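You operate a simulated robot arm through the tools that you are given. There is no shell and no other tool. Be economical: measure what you need, move in short steps, check, and stop when the job is done.

You run a simulated robot arm. Do the job below in one go: nothing can be reset, and whatever is moved stays where it is left.

Task
Open the drawer marked gauges, put the round gauge marked seventy five on the middle shelf of green rack away in the inside of drawer marked gauges, then shut the gauges. Fetch the can marked lot petal and stand it on the purple card marked check. Stack the can labelled "plain" from the top of small steel table on top of the can labelled "peach". Take the purple collar marked berry and put it on the blue square cover. The order is free. Set down upright: round gauge marked seventy five, can marked lot petal.

The check looks at the end state, three seconds after you hand in, the way a careful person would. Anything else that was tipped, shoved, dropped, spilled or broken makes it a failure. Lids that push on must go on centred and level and be pressed home; caps that screw on are set level and turned clockwise until they are tight.

Robot
A 7-joint arm with a two-finger parallel gripper on a trunk, on a base that drives. Base frame: it is fixed to the floor where the robot stands at the start and does not move with it; the origin is under the middle of the robot, x ahead of it, y to its left, z up. Units: mm, degrees, N and s.
With the tool pointing down near the work surface it reaches from about 340 to 760 mm from the robot's upright axis, wherever it stands. Its first joint turns from -115.0 to 115.0 degrees. Places, roughly: blue square cover (15x15x1 cm) [1500, 1900, 700]; can marked lime sample, can marked lot bulb, can m [1250, 2000, 750]; can marked lot petal [-500, -2000, 1000]; card marked check [-1000, -3250, 750]; drawer marked gauges [600, -100, 700]; inside of drawer marked gauges [700, -100, 600]; purple collar marked berry [750, 2250, 1000]; round gauge marked seventy five [0, -1500, 1000]. Payload 3.91 kg.
The tool frame sits at the grasp point between the pads (the TCP): z along the fingers, y along the line on which they close. The tips reach 30 mm beyond it. Largest opening 110 mm; finger width 20, thickness 10; the body of the gripper, 48 by 112 mm, starts 55 mm behind the TCP.
Orientation is that of the tool frame in the base frame, as a unit quaternion [w, x, y, z]. With the fingers straight down and closing along the base's y, the tool's x points along the base's -x, its y along +y and its z along -z.

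Tools
- The arm moves only by the tool move_arm. Its argument "plan" is a list of rows, each an object (a shift or turn left out is 0, a gripper value left out holds the last) with "dp": the shift along the tool's x, y, z in mm, a list of three; "angular": the turn, a rotation vector about the tool's x, y, z in degrees, a list of three; "gripper": the gripper command, from -1 (shut) to 1 (fully open), values between in proportion. In form: [{"dp": [tx, ty, tz], "angular": [wx, wy, wz], "gripper": gripper}, ...]. A call has 1 to 8 rows; each row shifts and turns the commanded pose from where the row before left it, along the tool's axes as they then stand. Each row takes 0.2 s and may step no farther than 50 mm and 8.6 degrees from the row before; otherwise, or with a gripper value out of range, the whole call is refused. Where a pose cannot be reached the arm comes as near as it can. A force on the tool above 40 N (or 10 N above the force at the start of the call, whichever is more), or a blocked arm, ends the call early, and 0.2 s more pass. Each finger travels about 108 mm/s and halts on what it meets, pressing with about 38 N; the grip force reading is that of the motor and also rises with nothing between the fingers. The clock runs only during rows and for 0.2 s after the last one: add rows that do not move to give the fingers time. It gives the time, the measured TCP pose, the force on the tool (base axes), the opening and the grip force at its end, in the units of the frame above (readings bear some noise), with the torque about the TCP (base axes, N m) and any sound that the robot's microphone picked up.
- Cameras (640 x 400 px; columns grow to the right, rows downward): "scene" is now at [-5.3, 125, 1418.2]; the picture's right is [-0.45, -0.89, 0.00], its down [-0.80, 0.40, -0.46] and it looks along [0.41, -0.20, -0.89] (base axes); focal length 276 px, centre (320, 200). "wrist" rides on the gripper at [72, 17, -103] in the tool frame; the picture's right is [-0.23, 0.97, 0.00], its down [-0.76, -0.18, -0.62] and it looks along [-0.61, -0.14, 0.78] (tool axes); focal length 222 px, centre (320, 200). There is no depth. A picture from a camera that has moved, and an enlarged one, comes with that camera's place and axes in the base frame and with its lens.
- get_image(camera): a new picture of that camera. The clock stands still meanwhile.
- slide_trunk(by): slides the trunk up (or, below 0, down) by that many mm; the arm and the scene camera ride with it, the base frame stays. It gives what a move gives, with no picture.
- drive_base(legs): drives the robot by 1 to 6 legs, each [ahead, turn to the left] in mm and degrees, along the robot's own axes; the way and the turn of a leg run together, so that a leg with both is an arc; at most 1500 mm and 180 degrees a leg. The arm and the cameras ride along, it lands a little off, and it stops where it bumps. It gives what a move gives.
- turn_head(pan, tilt): turns the head with the scene camera to pan (to the left, within 155 degrees either way) and tilt (down, from -29 to 69), counted from straight ahead of the robot. It gives what a move gives.
- zoom(camera, box): a new picture of the part [left, top, right, bottom] of that camera's present view, enlarged. The clock stands still meanwhile.
- finish_job(): hands the job in; it is judged then, once.

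Work in short steps. Places have to be worked out from the pictures, the camera data and where the tool is seen: move nearer, look again, correct. Check each grasp and each placing, and mend what went wrong. You have 165 turns and 108 pictures in all, those below and enlarged ones among them. Open the gripper and draw the arm clear of the work before you hand the job in, unless the task says otherwise; then end with one line.

The tools are called as a command line: name --argument value ..., lists and objects as JSON in quotes. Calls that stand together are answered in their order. move_arm: Moves the arm, as the interface text tells. Its arguments: {"type":"object","properties":{"plan":{"type":"array","items":{"type":"object","properties":{"dp":{"type":"array","items":{"type":"number"}},"angular":{"type":"array","items":{"type":"number"}},"gripper":{"type":"number"}}}}},"required":["plan"]} The other tools are called the same way: slide_trunk (by) slides the trunk up or down; drive_base (legs) drives the base; turn_head (pan, tilt) turns the head that bears the scene camera; get_image (camera) takes a picture; zoom (camera, box) takes an enlarged picture of a part of a camera's view; finish_job () hands the job in.

At the start:

```text
time_s: 0.0
position: [452.0, 129.7, 945.2]
ee_rot: [0.001, 0.0, 1.0, 0.0]
force: [-0.6, 1.4, -0.2]
moment: [0.01, -0.01, 0.01]
gripper_width: 109.9
grasp_force: 0.0
trunk travel left (down, up): [-550.0, 440.0]
robot x, y, heading: [-3.1, 0.9, 0.0]
head pan, tilt: [-26.6, 62.8]
```

scene: 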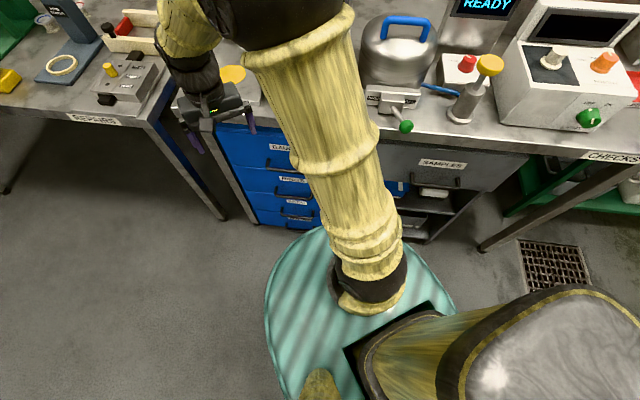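
wrist: 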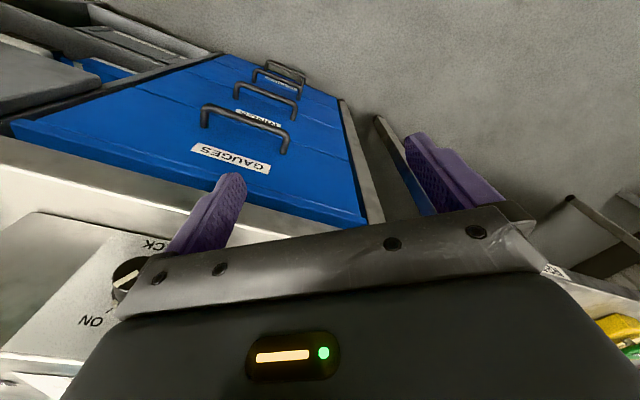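

The gauges drawer is the top blue one ahead. I first look ahead at the drawer and around the room to map things.

turn_head --pan 0 --tilt 35

get_image --camera "scene"

turn_head --pan -90 --tilt 25

get_image --camera "scene"

turn_head --pan 80 --tilt 25

get_image --camera "scene"

```text
time_s: 0.9
position: [452.0, 129.9, 944.5]
ee_rot: [0.0, 0.0, 1.0, 0.0]
force: [0.3, -0.9, -0.7]
moment: [-0.03, 0.02, 0.02]
gripper_width: 110.0
grasp_force: 0.2
trunk travel left (down, up): [-550.0, 440.0]
robot x, y, heading: [-0.2, -0.6, 0.1]
head pan, tilt: [0.0, 35.0]
```

```text
105 pictures are left
camera scene: at [26.1, 153.3, 1455.6], right [0.0, -1.0, 0.0], down [-0.57, 0.0, -0.82], along [0.82, 0.0, -0.57], focal length 276 px, centre (320, 200)
```

scene: 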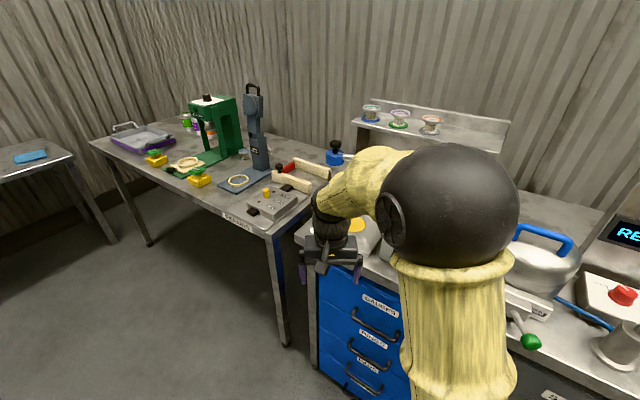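

```text
time_s: 2.6
position: [453.2, 130.0, 945.9]
ee_rot: [0.0, 0.0, 1.0, 0.0]
force: [0.6, -0.6, -0.1]
moment: [0.0, 0.04, 0.0]
gripper_width: 110.1
grasp_force: 0.1
trunk travel left (down, up): [-550.0, 440.0]
robot x, y, heading: [-1.2, -1.4, 0.0]
head pan, tilt: [-90.0, 25.0]
```

```text
104 pictures are left
camera scene: at [-61.9, 61.3, 1471.5], right [-1.0, 0.0, 0.0], down [0.0, 0.42, -0.91], along [0.0, -0.91, -0.42], focal length 276 px, centre (320, 200)
```

scene: 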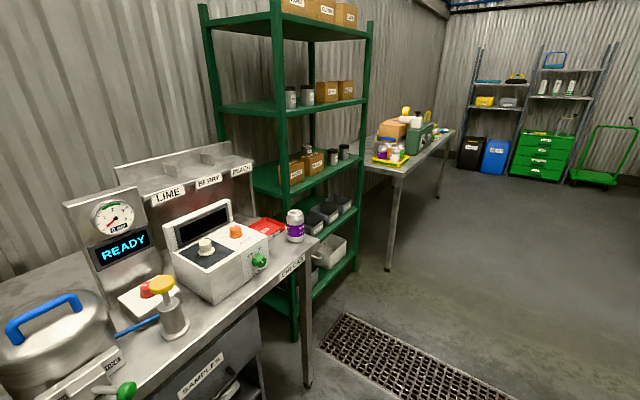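

```text
time_s: 5.2
position: [452.9, 129.9, 944.6]
ee_rot: [0.0, 0.0, 1.0, -0.001]
force: [-1.3, -0.4, 0.1]
moment: [-0.01, -0.01, -0.01]
gripper_width: 110.0
grasp_force: 0.1
trunk travel left (down, up): [-550.0, 440.0]
robot x, y, heading: [0.5, 1.2, -0.2]
head pan, tilt: [80.0, 25.0]
```

```text
103 pictures are left
camera scene: at [-45.9, 244.1, 1471.5], right [0.98, -0.17, 0.0], down [-0.07, -0.42, -0.91], along [0.16, 0.89, -0.42], focal length 276 px, centre (320, 200)
```

scene: 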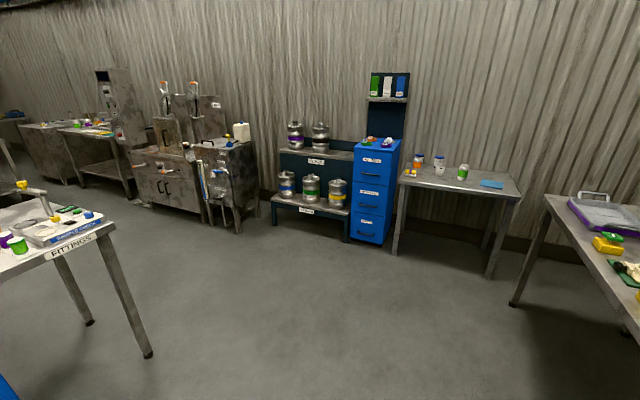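

The layout is clear. I back up and look at the drawer without the arm in the way.

drive_base --legs '[[-350, 0]]'

turn_head --pan -10 --tilt 45

get_image --camera "scene"

get_image --camera "wrist"

```text
time_s: 7.7
position: [104.4, 130.0, 945.2]
ee_rot: [0.001, -0.001, 1.0, 0.0]
force: [-0.1, -0.3, -0.3]
moment: [0.0, 0.0, -0.03]
gripper_width: 110.0
grasp_force: 0.0
trunk travel left (down, up): [-550.0, 440.0]
robot x, y, heading: [-351.6, -1.5, 0.1]
head pan, tilt: [80.0, 25.0]
```

```text
time_s: 9.4
position: [105.4, 129.9, 945.4]
ee_rot: [0.0, -0.001, 1.0, 0.0]
force: [-0.1, 0.1, -0.3]
moment: [0.01, 0.01, 0.0]
gripper_width: 109.8
grasp_force: 0.1
trunk travel left (down, up): [-550.0, 440.0]
robot x, y, heading: [-349.3, -1.7, 0.0]
head pan, tilt: [-10.0, 45.0]
```

```text
102 pictures are left
camera scene: at [-330.2, 139.0, 1440.9], right [-0.17, -0.99, 0.0], down [-0.7, 0.12, -0.71], along [0.7, -0.12, -0.71], focal length 276 px, centre (320, 200)
```

scene: 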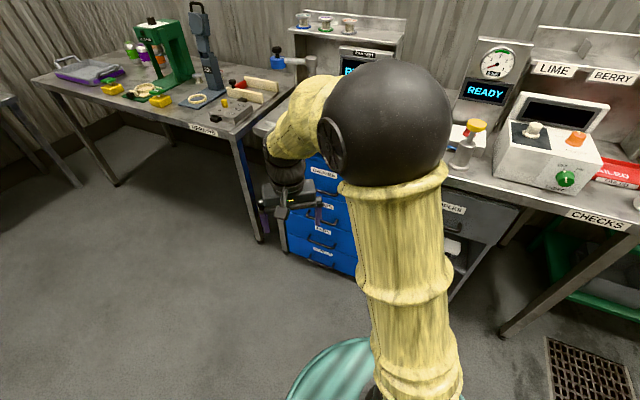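

```text
101 pictures are left
camera wrist: at [33.3, 146.7, 1049.0], right [0.23, 0.97, 0.0], down [0.76, -0.18, 0.62], along [0.61, -0.14, -0.78], focal length 222 px, centre (320, 200)
```

wrist: 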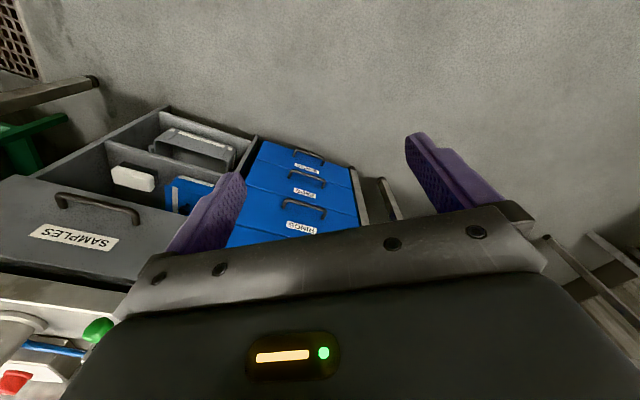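

I orient the gripper horizontally forward with the fingers closing vertically so it can straddle the handle bar.

move_arm --plan '[{"angular": [0, -8.5, 0]}, {"angular": [0, -8.5, 0]}, {"angular": [0, -8.5, 0]}, {"angular": [0, -8.5, 0]}, {"angular": [0, -8.5, 0]}, {"angular": [0, -8.5, 0]}, {"angular": [0, -8.5, 0]}, {"angular": [0, -8.5, 0]}]'

move_arm --plan '[{"angular": [0, -8, 0]}, {"angular": [0, -8, 0]}, {"angular": [0, -6, 0]}, {"angular": [0, 0, 8.5]}, {"angular": [0, 0, 8.5]}, {"angular": [0, 0, 8.5]}, {"angular": [0, 0, 8.5]}, {"angular": [0, 0, 8.5]}]'

move_arm --plan '[{"angular": [0, 0, 8.5]}, {"angular": [0, 0, 8.5]}, {"angular": [0, 0, 8.5]}, {"angular": [0, 0, 8.5]}, {"angular": [0, 0, 8.5]}, {"angular": [0, 0, 5]}]'

get_image --camera "wrist"

get_image --camera "scene"

```text
time_s: 11.2
position: [131.8, 147.7, 955.5]
ee_rot: [0.56, -0.001, 0.828, 0.0]
force: [-1.2, 0.0, -0.2]
moment: [0.02, 0.0, 0.02]
gripper_width: 110.2
grasp_force: 0.0
out of reach, approached as far as the arm can: row 7, 8
trunk travel left (down, up): [-550.0, 440.0]
robot x, y, heading: [-347.1, -0.5, 0.1]
head pan, tilt: [-10.0, 45.0]
```

```text
time_s: 13.0
position: [150.1, 159.8, 957.6]
ee_rot: [0.659, 0.256, 0.658, 0.257]
force: [-0.9, -0.1, -0.5]
moment: [-0.04, -0.02, 0.01]
gripper_width: 110.3
grasp_force: 0.1
out of reach, approached as far as the arm can: row 1, 2
trunk travel left (down, up): [-550.0, 440.0]
robot x, y, heading: [-351.9, 1.8, 0.2]
head pan, tilt: [-10.0, 45.0]
```

```text
time_s: 14.4
position: [149.8, 159.5, 956.7]
ee_rot: [0.5, 0.5, 0.499, 0.501]
force: [0.7, -0.2, 0.2]
moment: [-0.03, -0.04, 0.02]
gripper_width: 109.9
grasp_force: 0.0
trunk travel left (down, up): [-550.0, 440.0]
robot x, y, heading: [-349.4, 2.1, 0.3]
head pan, tilt: [-10.0, 45.0]
```

```text
100 pictures are left
camera wrist: at [47.6, 231.5, 974.9], right [0.0, -0.23, 0.97], down [-0.62, -0.76, -0.18], along [0.78, -0.61, -0.14], focal length 222 px, centre (320, 200)
```

wrist: 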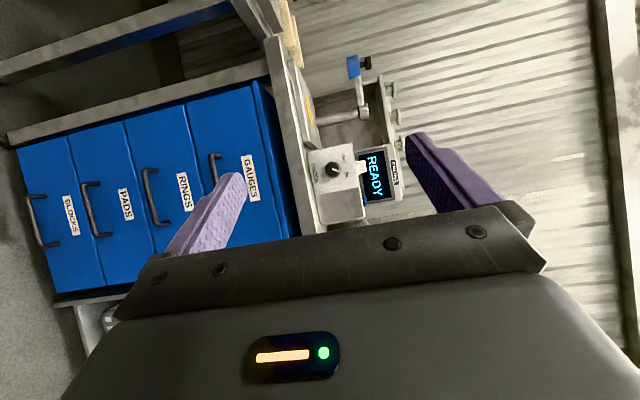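

```text
99 pictures are left
camera scene: at [-330.1, 138.9, 1440.9], right [-0.17, -0.99, 0.0], down [-0.7, 0.12, -0.71], along [0.7, -0.12, -0.71], focal length 276 px, centre (320, 200)
```

scene: 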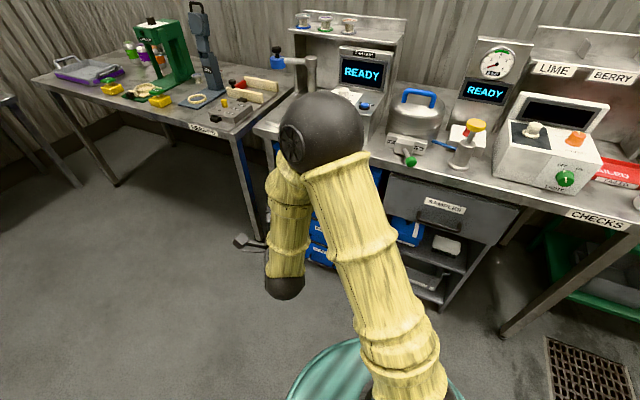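

Handles are visible; I zoom to measure them.

zoom --camera "wrist" --box '[10, 60, 310, 300]'

```text
1.67 times, centred on (160, 180) of wrist
camera zoom: at [47.6, 231.5, 974.9], right [0.0, -0.23, 0.97], down [-0.62, -0.76, -0.18], along [0.78, -0.61, -0.14], focal length 370 px, centre (587, 233)
```

zoom: 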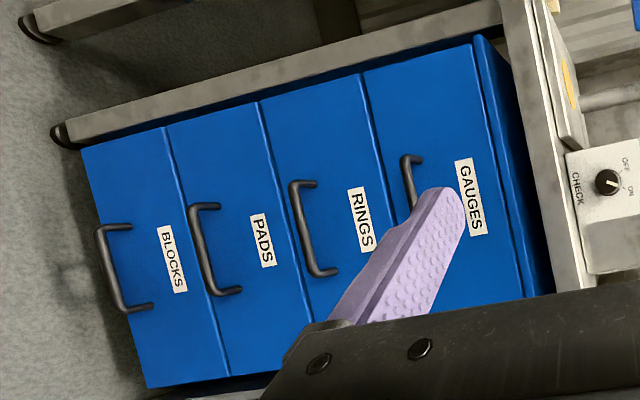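

The workbench is turned about 33° clockwise; the gauges handle runs from about (514,57,674) to (441,-60,674). I reposition the robot square to it.

drive_base --legs '[[0, 57.8], [349, 0], [0, -90.8]]'

get_image --camera "wrist"

get_image --camera "scene"

```text
time_s: 26.2
position: [342.2, 161.5, 957.2]
ee_rot: [0.621, 0.621, 0.339, 0.338]
force: [0.5, -0.1, -0.1]
moment: [0.02, 0.01, 0.01]
gripper_width: 109.7
grasp_force: 0.0
trunk travel left (down, up): [-550.0, 440.0]
robot x, y, heading: [-164.7, 299.6, -32.7]
head pan, tilt: [-10.0, 45.0]
```

```text
97 pictures are left
camera wrist: at [295.1, 278.4, 974.6], right [-0.12, -0.19, 0.97], down [-0.94, -0.3, -0.18], along [0.33, -0.93, -0.14], focal length 222 px, centre (320, 200)
```

wrist: 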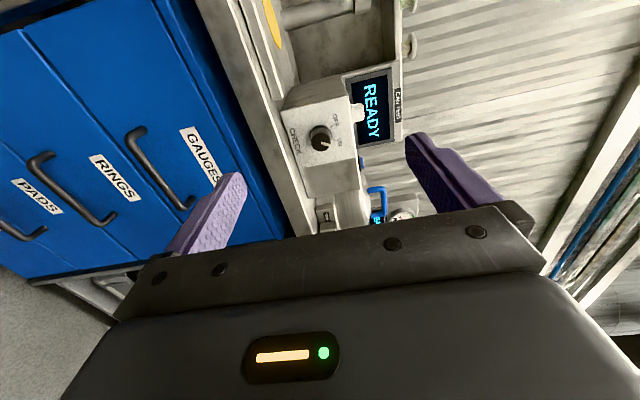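

```text
96 pictures are left
camera scene: at [-73.4, 403.8, 1440.9], right [-0.68, -0.73, 0.0], down [-0.52, 0.48, -0.71], along [0.52, -0.48, -0.71], focal length 276 px, centre (320, 200)
```

scene: 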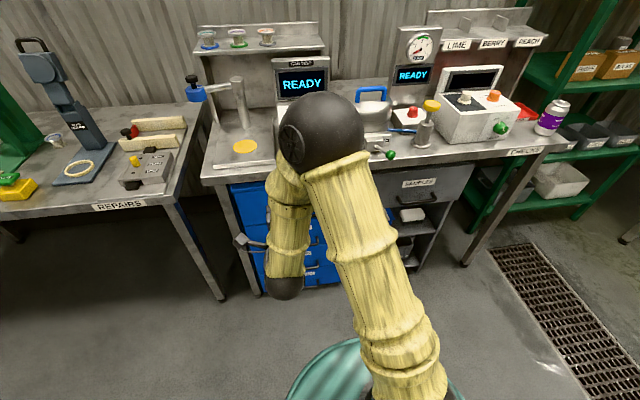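

Handle centre agrees at about (484,0,674) with the bench at 32.5°. I lower the trunk by 283 and line up laterally.

slide_trunk --by -283

move_arm --plan '[{"dp": [-30, 0, 25]}, {"dp": [-30, 0, 25]}, {"dp": [0, 0, 30]}, {"dp": [0, 0, 30]}]'

get_image --camera "wrist"

```text
time_s: 29.1
position: [341.1, 162.3, 673.4]
ee_rot: [0.621, 0.621, 0.338, 0.338]
force: [-0.6, -0.3, -1.2]
moment: [-0.02, 0.02, 0.01]
gripper_width: 110.1
grasp_force: 0.0
trunk travel left (down, up): [-267.0, 723.0]
robot x, y, heading: [-163.2, 300.7, -32.7]
head pan, tilt: [-10.0, 45.0]
```

```text
time_s: 30.1
position: [400.2, 51.8, 673.8]
ee_rot: [0.62, 0.621, 0.339, 0.339]
force: [-0.1, -0.1, 1.1]
moment: [0.06, 0.01, 0.01]
gripper_width: 109.8
grasp_force: 0.2
trunk travel left (down, up): [-267.0, 723.0]
robot x, y, heading: [-161.4, 295.5, -32.6]
head pan, tilt: [-10.0, 45.0]
```

```text
95 pictures are left
camera wrist: at [354.1, 168.6, 690.3], right [-0.12, -0.19, 0.97], down [-0.94, -0.3, -0.18], along [0.33, -0.93, -0.14], focal length 222 px, centre (320, 200)
```

wrist: 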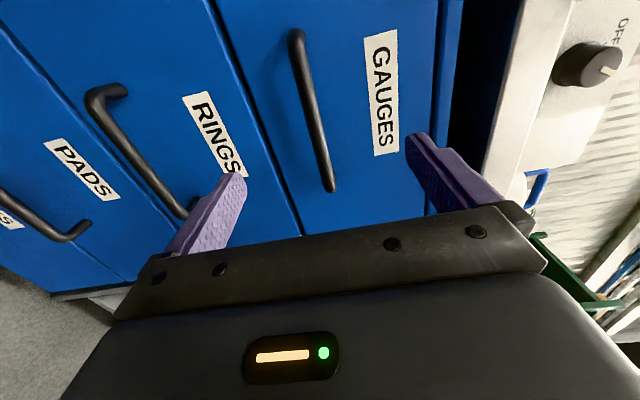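

The bar sits at about z 671, straight ahead by about 100 mm. I advance 92 mm and close.

move_arm --plan '[{"dp": [0, -2, 25]}, {"dp": [0, 0, 25]}, {"dp": [0, 0, 22]}, {"dp": [0, 0, 20]}]'

move_arm --plan '[{"gripper": -1}, {"gripper": -1}, {"gripper": -1}, {"gripper": -1}]'

get_image --camera "wrist"

```text
time_s: 31.1
position: [479.4, 1.4, 670.2]
ee_rot: [0.621, 0.621, 0.338, 0.339]
force: [0.3, 1.4, 0.4]
moment: [-0.04, 0.0, 0.0]
gripper_width: 110.0
grasp_force: 0.0
trunk travel left (down, up): [-267.0, 723.0]
robot x, y, heading: [-165.3, 297.5, -32.8]
head pan, tilt: [-10.0, 45.0]
```

```text
time_s: 32.1
position: [478.6, 2.2, 669.0]
ee_rot: [0.62, 0.622, 0.339, 0.337]
force: [-2.3, 0.9, -13.0]
moment: [0.07, 0.04, 0.19]
gripper_width: 13.8
grasp_force: 45.2
trunk travel left (down, up): [-267.0, 723.0]
robot x, y, heading: [-165.9, 295.6, -32.6]
head pan, tilt: [-10.0, 45.0]
```

```text
94 pictures are left
camera wrist: at [432.7, 118.8, 686.7], right [-0.12, -0.19, 0.97], down [-0.94, -0.3, -0.17], along [0.33, -0.93, -0.15], focal length 222 px, centre (320, 200)
```

wrist: 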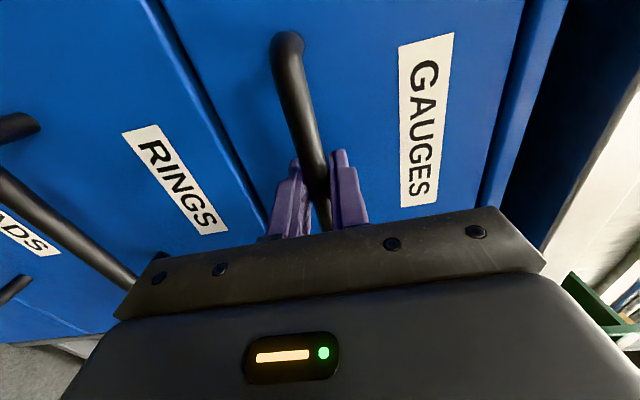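

The bar is gripped (13.8 mm). I pull by driving straight back.

drive_base --legs '[[-260, 0]]'

get_image --camera "wrist"

get_image --camera "scene"

```text
time_s: 34.2
position: [262.4, 148.3, 669.6]
ee_rot: [0.618, 0.622, 0.342, 0.339]
force: [16.5, 24.6, -22.6]
moment: [0.13, 0.02, 0.77]
gripper_width: 14.0
grasp_force: 45.0
trunk travel left (down, up): [-267.0, 723.0]
robot x, y, heading: [-385.5, 436.4, -32.8]
head pan, tilt: [-10.0, 45.0]
```

```text
93 pictures are left
camera wrist: at [215.6, 263.8, 686.8], right [-0.12, -0.19, 0.97], down [-0.94, -0.31, -0.17], along [0.33, -0.93, -0.15], focal length 222 px, centre (320, 200)
```

wrist: 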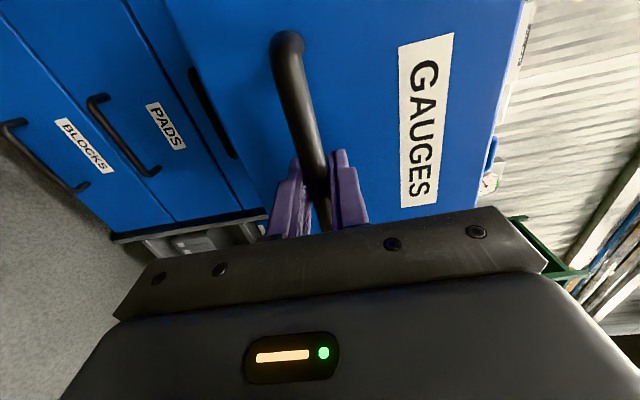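

```text
92 pictures are left
camera scene: at [-289.9, 545.7, 1157.4], right [-0.68, -0.73, 0.0], down [-0.52, 0.48, -0.71], along [0.52, -0.48, -0.71], focal length 276 px, centre (320, 200)
```

scene: 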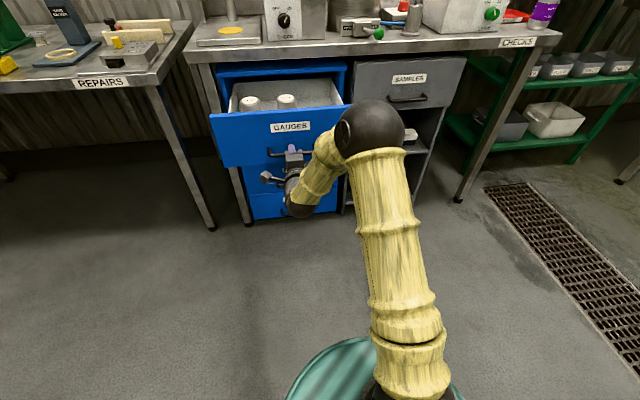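

The drawer is open about 260 mm and holds some gauges near its back. I release, back off and raise the trunk, then look at the rack.

move_arm --plan '[{"gripper": 0.2}, {"gripper": 0.2}, {"gripper": 0.2}, {"dp": [0, 0, -30]}, {"dp": [0, 0, -40]}, {"dp": [0, 0, -40]}]'

drive_base --legs '[[-200, 0]]'

slide_trunk --by 350

turn_head --pan -40 --tilt 20

get_image --camera "scene"

```text
time_s: 35.6
position: [167.2, 206.3, 671.2]
ee_rot: [0.618, 0.621, 0.342, 0.34]
force: [-0.2, 0.2, 0.2]
moment: [-0.04, 0.02, -0.03]
gripper_width: 66.4
grasp_force: 0.1
trunk travel left (down, up): [-267.0, 723.0]
robot x, y, heading: [-386.2, 436.7, -32.7]
head pan, tilt: [-10.0, 45.0]
```

```text
time_s: 37.3
position: [-1.2, 314.5, 671.4]
ee_rot: [0.618, 0.621, 0.341, 0.341]
force: [0.3, 1.1, 0.2]
moment: [-0.03, -0.01, 0.03]
gripper_width: 66.2
grasp_force: 0.1
trunk travel left (down, up): [-267.0, 723.0]
robot x, y, heading: [-553.5, 550.8, -32.9]
head pan, tilt: [-10.0, 45.0]
```

```text
time_s: 40.8
position: [-0.3, 313.1, 1022.2]
ee_rot: [0.618, 0.621, 0.341, 0.34]
force: [0.1, 0.4, -0.2]
moment: [0.02, -0.02, 0.0]
gripper_width: 66.1
grasp_force: 0.0
trunk travel left (down, up): [-617.0, 373.0]
robot x, y, heading: [-552.4, 544.9, -32.9]
head pan, tilt: [-10.0, 45.0]
```

```text
time_s: 41.7
position: [-0.5, 312.9, 1021.6]
ee_rot: [0.619, 0.621, 0.341, 0.34]
force: [-0.1, 0.5, -0.2]
moment: [0.02, 0.0, 0.01]
gripper_width: 66.0
grasp_force: 0.0
trunk travel left (down, up): [-617.0, 373.0]
robot x, y, heading: [-550.7, 544.2, -32.6]
head pan, tilt: [-40.0, 20.0]
```

```text
91 pictures are left
camera scene: at [-492.4, 618.7, 1546.5], right [-0.95, -0.3, 0.0], down [-0.1, 0.33, -0.94], along [0.28, -0.9, -0.34], focal length 276 px, centre (320, 200)
```

scene: 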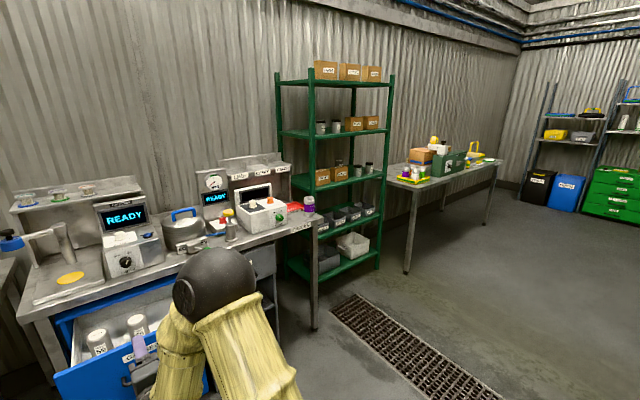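

zoom --camera "scene" --box '[270, 100, 400, 230]'

zoom --camera "scene" --box '[380, 120, 520, 210]'

```text
3.08 times, centred on (335, 165) of scene
camera zoom: at [-492.4, 618.7, 1546.5], right [-0.95, -0.3, 0.0], down [-0.1, 0.33, -0.94], along [0.28, -0.9, -0.34], focal length 849 px, centre (274, 308)
```

zoom: 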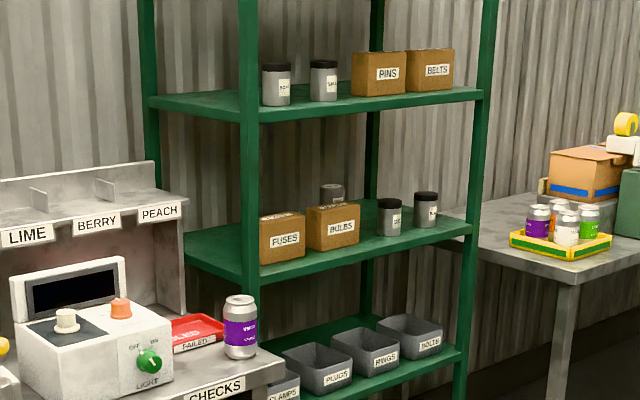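

```text
4.44 times, centred on (450, 165) of scene
camera zoom: at [-492.4, 618.7, 1546.5], right [-0.95, -0.3, 0.0], down [-0.1, 0.33, -0.94], along [0.28, -0.9, -0.34], focal length 1226 px, centre (-258, 356)
```

zoom: 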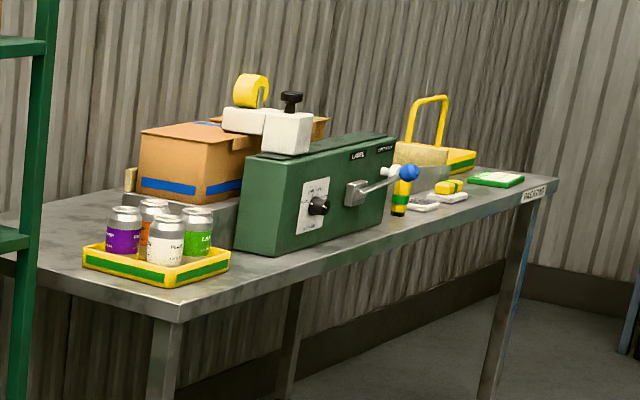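

Gauges with dark caps stand on the rack's middle shelf; one is behind the BULBS box. I drive round in front of the rack.

drive_base --legs '[[0, -71.4], [1500, 0], [0, 71.4]]'

turn_head --pan 0 --tilt 25

get_image --camera "scene"

get_image --camera "wrist"

```text
time_s: 59.3
position: [-404.6, -1124.0, 1021.1]
ee_rot: [0.622, 0.625, 0.333, 0.333]
force: [0.1, 0.0, -0.1]
moment: [-0.01, 0.01, -0.01]
gripper_width: 65.9
grasp_force: 0.1
trunk travel left (down, up): [-617.0, 373.0]
robot x, y, heading: [-947.8, -880.6, -33.8]
head pan, tilt: [-40.0, 20.0]
```

```text
time_s: 60.4
position: [-402.9, -1124.6, 1021.9]
ee_rot: [0.622, 0.625, 0.333, 0.334]
force: [0.2, -0.2, 0.2]
moment: [-0.02, -0.02, 0.0]
gripper_width: 66.2
grasp_force: 0.1
trunk travel left (down, up): [-617.0, 373.0]
robot x, y, heading: [-945.3, -875.9, -34.4]
head pan, tilt: [0.0, 25.0]
```

```text
88 pictures are left
camera scene: at [-837.0, -769.8, 1538.5], right [-0.56, -0.83, 0.0], down [-0.35, 0.24, -0.91], along [0.75, -0.51, -0.42], focal length 276 px, centre (320, 200)
```

scene: 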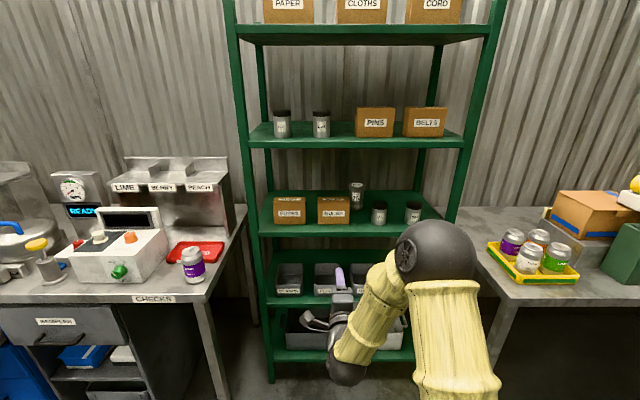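

```text
87 pictures are left
camera wrist: at [-447.7, -1006.6, 1039.3], right [-0.12, -0.19, 0.97], down [-0.94, -0.29, -0.18], along [0.31, -0.94, -0.15], focal length 222 px, centre (320, 200)
```

wrist: 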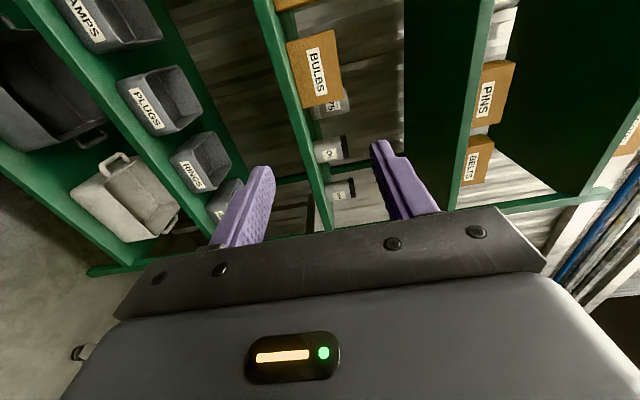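

zoom --camera "scene" --box '[250, 165, 450, 245]'

zoom --camera "scene" --box '[480, 210, 600, 290]'

zoom --camera "wrist" --box '[250, 20, 390, 220]'

```text
3.20 times, centred on (350, 205) of scene
camera zoom: at [-837.0, -769.8, 1538.5], right [-0.56, -0.83, 0.0], down [-0.35, 0.24, -0.91], along [0.75, -0.51, -0.42], focal length 883 px, centre (224, 184)
```

zoom: 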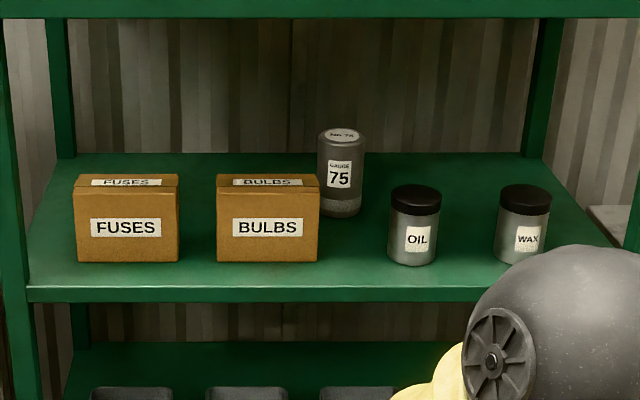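

```text
5.00 times, centred on (540, 250) of scene
camera zoom: at [-837.0, -769.8, 1538.5], right [-0.56, -0.83, 0.0], down [-0.35, 0.24, -0.91], along [0.75, -0.51, -0.42], focal length 1379 px, centre (-780, -50)
```

zoom: 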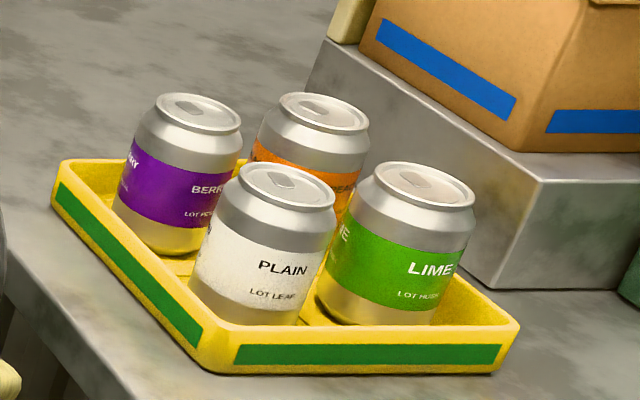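

```text
2.00 times, centred on (320, 120) of wrist
camera zoom: at [-447.7, -1006.6, 1039.3], right [-0.12, -0.19, 0.97], down [-0.94, -0.29, -0.18], along [0.31, -0.94, -0.15], focal length 444 px, centre (320, 360)
```

zoom: 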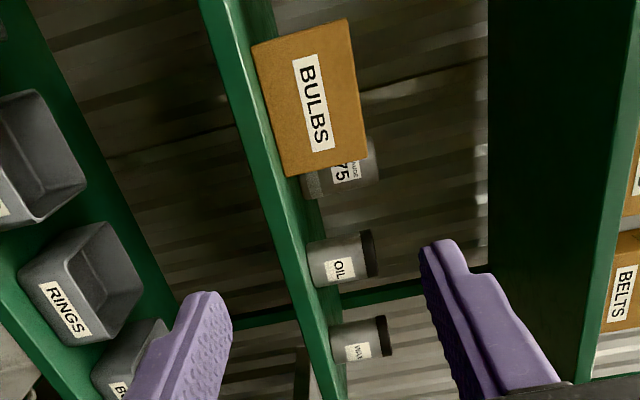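

The gauge 75 stands at roughly (38,-1570), base z≈962, about 110 tall, behind the gap between BULBS and OIL. I roll the gripper to close sideways with the camera on top and pitch it about 33° down so it can reach over the front row.

move_arm --plan '[{"angular": [0, 0, 8.5], "gripper": 1}, {"angular": [0, 0, 8.5]}, {"angular": [0, 0, 8.5]}, {"angular": [0, 0, 8.5]}, {"angular": [0, 0, 8.5]}, {"angular": [0, 0, 8.5]}, {"angular": [0, 0, 8.5]}, {"angular": [0, 0, 8.5]}]'

move_arm --plan '[{"angular": [0, 0, 8.5]}, {"angular": [0, 0, 8.5]}, {"angular": [0, 0, 5]}, {"angular": [0, -8.25, 0]}, {"angular": [0, -8.25, 0]}, {"angular": [0, -8.25, 0]}, {"angular": [0, -8.25, 0]}]'

get_image --camera "wrist"

```text
time_s: 62.2
position: [-403.5, -1124.7, 1020.8]
ee_rot: [0.329, 0.705, -0.074, 0.624]
force: [0.7, 0.0, -1.3]
moment: [0.01, -0.01, -0.01]
gripper_width: 109.8
grasp_force: 0.1
trunk travel left (down, up): [-617.0, 373.0]
robot x, y, heading: [-946.1, -880.3, -34.1]
head pan, tilt: [0.0, 25.0]
```

```text
time_s: 63.8
position: [-403.1, -1121.7, 1021.9]
ee_rot: [0.137, 0.842, -0.256, 0.454]
force: [-0.2, 0.1, -0.2]
moment: [0.0, 0.0, 0.01]
gripper_width: 110.0
grasp_force: 0.1
trunk travel left (down, up): [-617.0, 373.0]
robot x, y, heading: [-948.2, -877.0, -34.4]
head pan, tilt: [0.0, 25.0]
```

```text
83 pictures are left
camera wrist: at [-450.4, -1111.5, 1139.3], right [-0.64, -0.74, -0.19], down [-0.68, 0.67, -0.29], along [0.35, -0.06, -0.94], focal length 222 px, centre (320, 200)
```

wrist: 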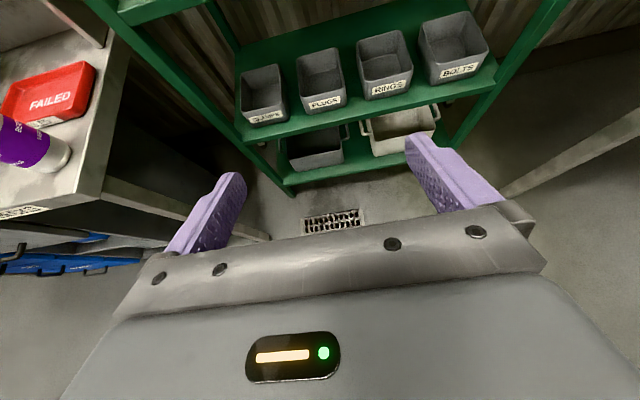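

Orientation is right (pitch 33° down). I raise 95 mm, drive 300 closer, and look again.

slide_trunk --by 95

drive_base --legs '[[300, 1.5]]'

get_image --camera "scene"

get_image --camera "wrist"

```text
time_s: 65.1
position: [-402.4, -1123.5, 1115.8]
ee_rot: [0.138, 0.842, -0.256, 0.454]
force: [0.3, 0.1, -0.5]
moment: [0.02, 0.03, 0.0]
gripper_width: 110.0
grasp_force: 0.0
trunk travel left (down, up): [-712.0, 278.0]
robot x, y, heading: [-949.1, -880.0, -34.2]
head pan, tilt: [0.0, 25.0]
```

```text
time_s: 67.4
position: [-148.7, -1274.0, 1116.4]
ee_rot: [0.132, 0.846, -0.246, 0.455]
force: [0.4, 0.4, -0.3]
moment: [0.02, 0.0, -0.04]
gripper_width: 110.1
grasp_force: 0.1
trunk travel left (down, up): [-712.0, 278.0]
robot x, y, heading: [-699.0, -1042.1, -32.6]
head pan, tilt: [0.0, 25.0]
```

```text
82 pictures are left
camera scene: at [-590.3, -931.5, 1633.4], right [-0.54, -0.84, 0.0], down [-0.36, 0.23, -0.91], along [0.76, -0.49, -0.42], focal length 276 px, centre (320, 200)
```

scene: 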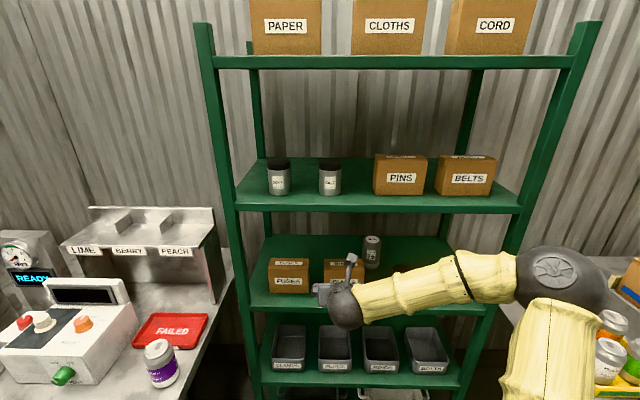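

```text
81 pictures are left
camera wrist: at [-196.0, -1264.3, 1233.8], right [-0.63, -0.76, -0.19], down [-0.7, 0.65, -0.29], along [0.35, -0.05, -0.94], focal length 222 px, centre (320, 200)
```

wrist: 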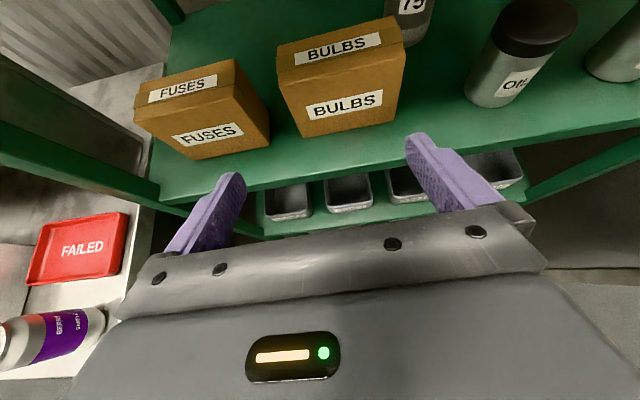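

Gauge: depth 873, right 1301 in the rack frame, top z≈1072; TCP at depth 561, right 1153. I shift right 148 mm first.

move_arm --plan '[{"dp": [0, 37, 0]}, {"dp": [0, 37, 0]}, {"dp": [0, 37, 0]}, {"dp": [0, 37, 0]}]'

drive_base --legs '[[150, 0]]'

get_image --camera "wrist"

get_image --camera "scene"

```text
time_s: 68.4
position: [-227.0, -1400.6, 1117.4]
ee_rot: [0.131, 0.845, -0.246, 0.456]
force: [0.2, -1.1, 0.3]
moment: [0.0, 0.01, 0.02]
gripper_width: 110.1
grasp_force: 0.0
trunk travel left (down, up): [-712.0, 278.0]
robot x, y, heading: [-699.1, -1047.2, -32.5]
head pan, tilt: [0.0, 25.0]
```

```text
time_s: 69.9
position: [-100.3, -1478.6, 1117.1]
ee_rot: [0.132, 0.845, -0.245, 0.456]
force: [-0.1, -0.3, -0.2]
moment: [-0.01, 0.01, 0.01]
gripper_width: 109.6
grasp_force: 0.1
trunk travel left (down, up): [-712.0, 278.0]
robot x, y, heading: [-573.8, -1122.2, -32.5]
head pan, tilt: [0.0, 25.0]
```

```text
80 pictures are left
camera wrist: at [-148.0, -1468.9, 1234.6], right [-0.63, -0.76, -0.19], down [-0.7, 0.65, -0.29], along [0.35, -0.05, -0.94], focal length 222 px, centre (320, 200)
```

wrist: 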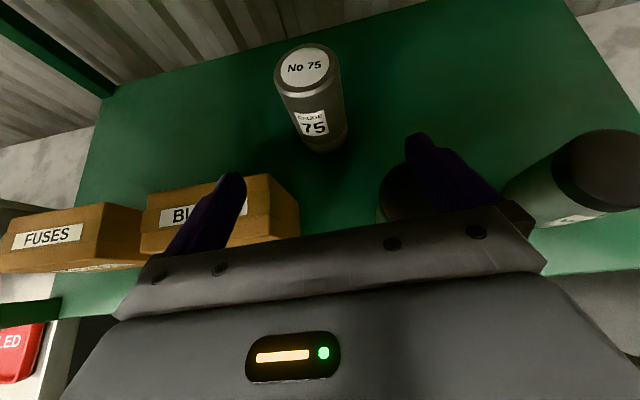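

```text
79 pictures are left
camera scene: at [-465.4, -1011.6, 1633.4], right [-0.54, -0.84, 0.0], down [-0.36, 0.23, -0.91], along [0.76, -0.49, -0.42], focal length 276 px, centre (320, 200)
```

scene: 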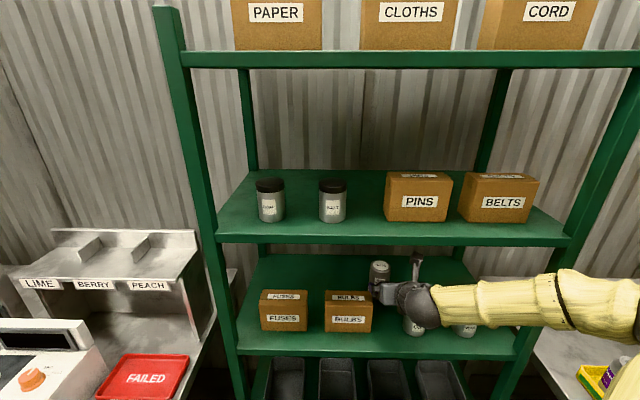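

Refined: gauge centre at depth 861, right 1291, top z≈1072; TCP at depth 712, right 1300, z 1117. I shift 9 mm left and advance 149 mm horizontally.

move_arm --plan '[{"dp": [20.5, -4, 31]}, {"dp": [20.5, -5, 31]}, {"dp": [20.5, 0, 31]}, {"dp": [20.5, 0, 31]}]'

get_image --camera "wrist"

get_image --camera "scene"

```text
time_s: 70.9
position: [12.2, -1540.2, 1115.8]
ee_rot: [0.131, 0.847, -0.242, 0.455]
force: [1.1, -0.5, 0.1]
moment: [0.0, 0.0, 0.03]
gripper_width: 110.0
grasp_force: 0.1
trunk travel left (down, up): [-712.0, 278.0]
robot x, y, heading: [-577.2, -1124.4, -32.6]
head pan, tilt: [0.0, 25.0]
```

```text
78 pictures are left
camera wrist: at [-33.3, -1528.9, 1234.1], right [-0.62, -0.76, -0.19], down [-0.7, 0.65, -0.29], along [0.34, -0.05, -0.94], focal length 222 px, centre (320, 200)
```

wrist: 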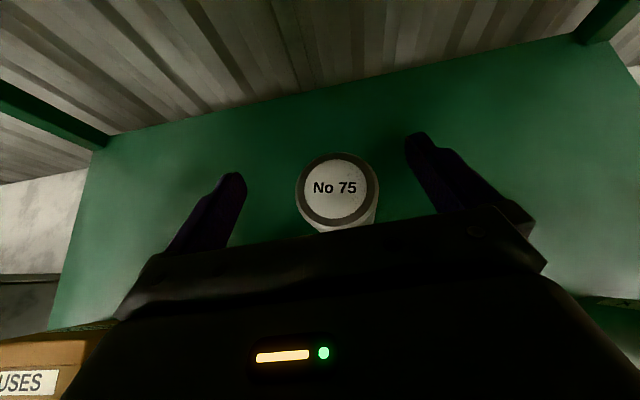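

```text
77 pictures are left
camera scene: at [-484.3, -999.4, 1631.9], right [-0.54, -0.84, 0.0], down [-0.35, 0.22, -0.91], along [0.77, -0.49, -0.41], focal length 276 px, centre (320, 200)
```

scene: 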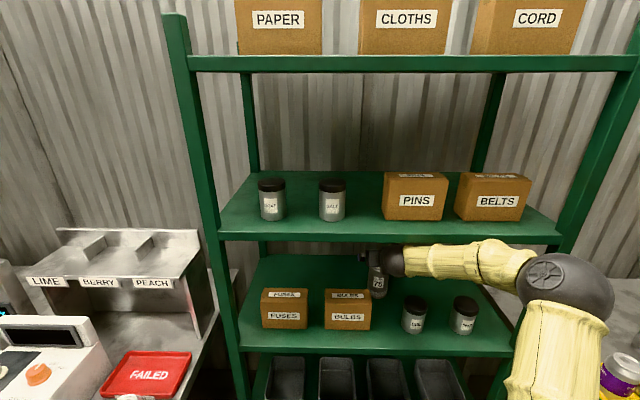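

TCP is 18 mm short in depth and 4 mm left of the gauge. I correct and descend 66 mm.

move_arm --plan '[{"dp": [9.9, 4, 15]}, {"dp": [-18.4, 0, 12.1]}, {"dp": [-18.4, 0, 12.1]}, {"dp": [-18.4, 0, 12.1]}]'

get_image --camera "wrist"

```text
time_s: 72.1
position: [48.2, -1564.2, 1065.2]
ee_rot: [0.136, 0.84, -0.242, 0.467]
force: [1.3, 0.1, 22.8]
moment: [0.72, 1.23, -0.05]
gripper_width: 110.4
grasp_force: 0.0
trunk travel left (down, up): [-712.0, 278.0]
robot x, y, heading: [-572.4, -1124.0, -32.9]
head pan, tilt: [0.0, 25.0]
stopped in row 4: the force on the tool passed its limit at 45 N (the readings are from after the stop); the commanded pose is now the measured one
```

```text
76 pictures are left
camera wrist: at [-1.3, -1553.1, 1182.5], right [-0.62, -0.76, -0.19], down [-0.69, 0.65, -0.32], along [0.37, -0.07, -0.93], focal length 222 px, centre (320, 200)
```

wrist: 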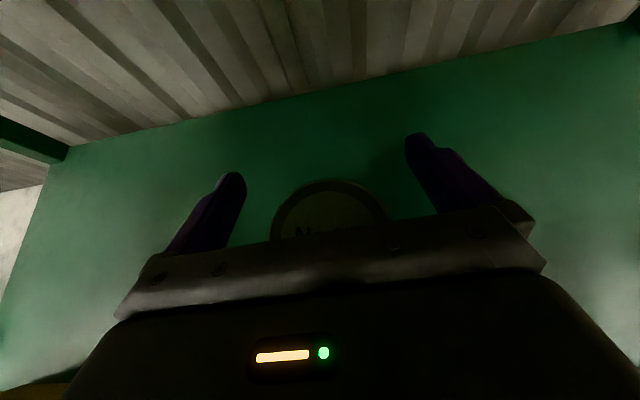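

The palm touched the gauge's rim because TCP went 24 mm too deep. I lift, back out 24 mm, and check.

move_arm --plan '[{"dp": [12.5, 0, -8.2]}, {"dp": [-6.6, 0, -10]}, {"dp": [-6.6, 0, -10]}, {}]'

get_image --camera "wrist"

```text
time_s: 73.1
position: [28.8, -1551.8, 1074.8]
ee_rot: [0.135, 0.842, -0.244, 0.462]
force: [0.3, 0.1, 0.1]
moment: [0.0, 0.0, 0.05]
gripper_width: 109.8
grasp_force: 0.0
trunk travel left (down, up): [-712.0, 278.0]
robot x, y, heading: [-570.0, -1121.3, -32.7]
head pan, tilt: [0.0, 25.0]
```

```text
75 pictures are left
camera wrist: at [-20.5, -1540.9, 1192.2], right [-0.62, -0.76, -0.19], down [-0.7, 0.65, -0.31], along [0.36, -0.06, -0.93], focal length 222 px, centre (320, 200)
```

wrist: 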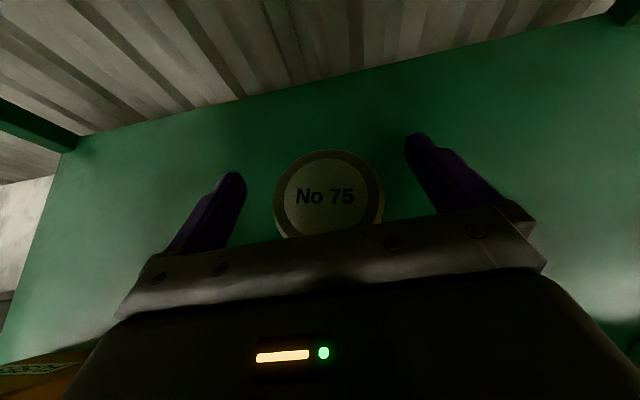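

Now aligned in depth; gauge is 4 mm to the right. I descend 26 mm.

move_arm --plan '[{"dp": [-7.3, 4, 4.7]}, {"dp": [-7.3, 0, 4.7]}, {"dp": [-7.3, 0, 4.7]}, {}]'

move_arm --plan '[{"gripper": -1}, {"gripper": -1}, {"gripper": -1}, {"gripper": -1}]'

get_image --camera "wrist"

```text
time_s: 74.1
position: [26.5, -1555.3, 1047.9]
ee_rot: [0.135, 0.841, -0.244, 0.463]
force: [-0.1, 0.9, -0.2]
moment: [-0.02, -0.01, 0.02]
gripper_width: 110.0
grasp_force: 0.0
trunk travel left (down, up): [-712.0, 278.0]
robot x, y, heading: [-572.4, -1127.6, -32.5]
head pan, tilt: [0.0, 25.0]
```

```text
time_s: 75.1
position: [24.9, -1556.2, 1048.4]
ee_rot: [0.134, 0.842, -0.243, 0.463]
force: [1.5, 1.4, 1.3]
moment: [0.02, 0.01, -0.04]
gripper_width: 64.8
grasp_force: 38.3
trunk travel left (down, up): [-712.0, 278.0]
robot x, y, heading: [-568.9, -1126.9, -32.7]
head pan, tilt: [0.0, 25.0]
```

```text
74 pictures are left
camera wrist: at [-23.3, -1544.6, 1165.4], right [-0.62, -0.76, -0.19], down [-0.7, 0.65, -0.31], along [0.36, -0.06, -0.93], focal length 222 px, centre (320, 200)
```

wrist: 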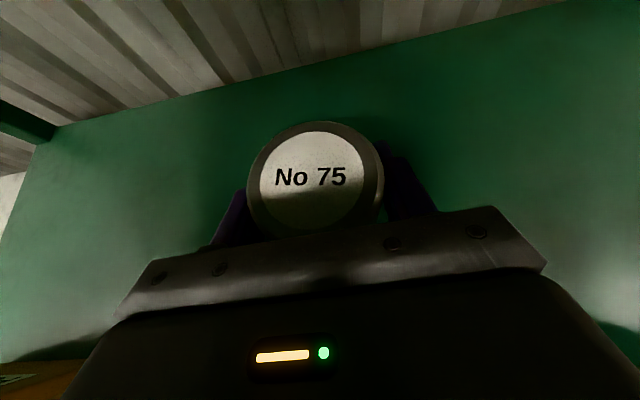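

Gripped firmly (64.8 mm). I lift 60 mm vertically, then level the gripper while lifting so both the arm and the gauge clear shelf and boxes.

move_arm --plan '[{"dp": [16.8, 0, -10.7]}, {"dp": [16.8, 0, -10.7]}, {"dp": [16.8, 0, -10.7]}, {}]'

move_arm --plan '[{"dp": [8.4, 0, -5.5], "angular": [0, 8, 0]}, {"dp": [9, 0, -4], "angular": [0, 8, 0]}, {"dp": [15, 0, -4.5], "angular": [0, 8, 0]}, {"dp": [15.5, 0, -2], "angular": [0, 8, 0]}, {"dp": [8, 0, 0]}, {}]'

get_image --camera "scene"

get_image --camera "wrist"

```text
time_s: 76.1
position: [24.4, -1557.2, 1103.0]
ee_rot: [0.132, 0.844, -0.243, 0.46]
force: [-1.0, 1.2, -0.5]
moment: [0.01, 0.01, 0.02]
gripper_width: 0.2
grasp_force: 37.5
trunk travel left (down, up): [-712.0, 278.0]
robot x, y, heading: [-571.9, -1121.4, -32.6]
head pan, tilt: [0.0, 25.0]
```

```text
time_s: 77.5
position: [24.3, -1556.3, 1165.5]
ee_rot: [0.196, 0.681, -0.197, 0.678]
force: [0.1, -0.4, -0.3]
moment: [0.0, -0.03, -0.01]
gripper_width: 0.3
grasp_force: 37.5
trunk travel left (down, up): [-712.0, 278.0]
robot x, y, heading: [-571.7, -1119.7, -32.6]
head pan, tilt: [0.0, 25.0]
```

```text
73 pictures are left
camera scene: at [-465.1, -1011.8, 1633.5], right [-0.54, -0.84, 0.0], down [-0.36, 0.23, -0.91], along [0.76, -0.49, -0.42], focal length 276 px, centre (320, 200)
```

scene: 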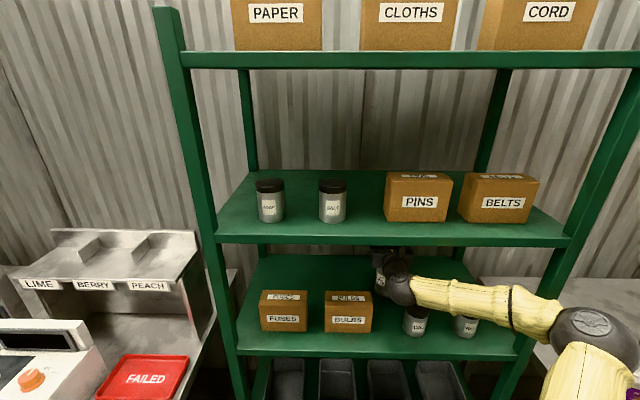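

```text
72 pictures are left
camera wrist: at [-70.8, -1516.1, 1240.6], right [-0.52, -0.82, -0.23], down [-0.44, 0.48, -0.76], along [0.73, -0.3, -0.61], focal length 222 px, centre (320, 200)
```

wrist: 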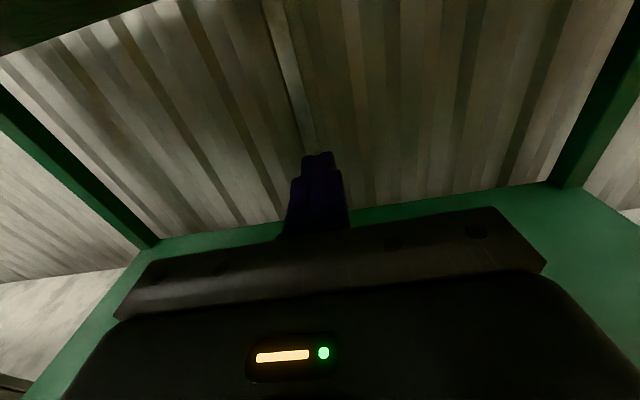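

The gripper closed empty — the gauge slipped out. I check where it is.

zoom --camera "scene" --box '[320, 240, 450, 350]'

```text
3.64 times, centred on (385, 295) of scene
camera zoom: at [-465.1, -1011.8, 1633.5], right [-0.54, -0.84, 0.0], down [-0.36, 0.23, -0.91], along [0.76, -0.49, -0.42], focal length 1003 px, centre (84, -146)
```

zoom: 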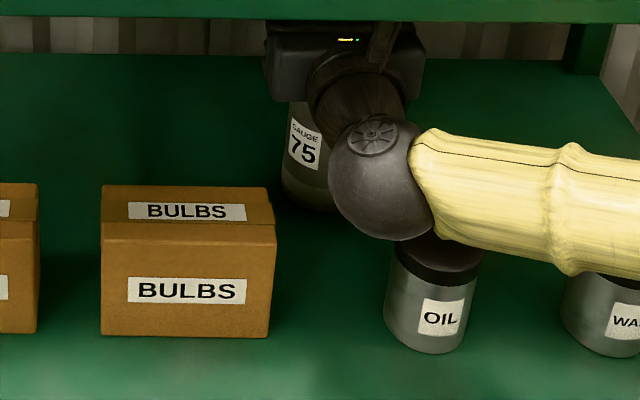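

The gauge is still upright at its place. I reopen, pitch back down, and regrip a bit lower, then lift very gently while watching the force.

move_arm --plan '[{"gripper": 1, "angular": [0, -8, 0]}, {"angular": [0, -8, 0]}, {"angular": [0, -8, 0]}, {"angular": [0, -8, 0]}, {"dp": [-21, 0, 13.3]}, {"dp": [-21, 0, 13.3]}, {"dp": [-21, 0, 13.3]}]'

get_image --camera "wrist"

```text
time_s: 79.1
position: [33.8, -1558.4, 1098.3]
ee_rot: [0.134, 0.841, -0.241, 0.466]
force: [0.4, -1.0, 0.7]
moment: [0.0, 0.0, 0.02]
gripper_width: 110.2
grasp_force: 0.1
trunk travel left (down, up): [-712.0, 278.0]
robot x, y, heading: [-566.6, -1122.0, -32.6]
head pan, tilt: [0.0, 25.0]
```

```text
70 pictures are left
camera wrist: at [-15.7, -1547.5, 1214.9], right [-0.62, -0.76, -0.19], down [-0.7, 0.65, -0.31], along [0.36, -0.06, -0.93], focal length 222 px, centre (320, 200)
```

wrist: 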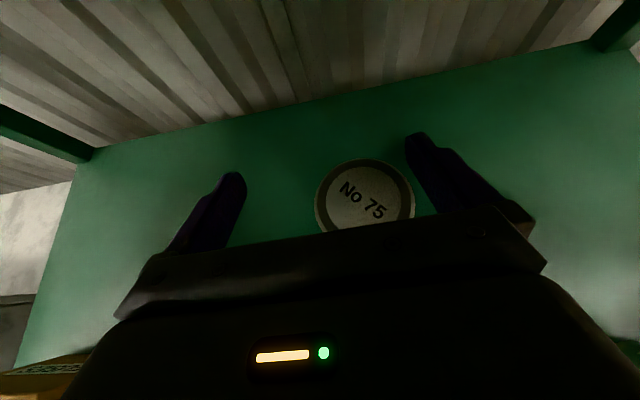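

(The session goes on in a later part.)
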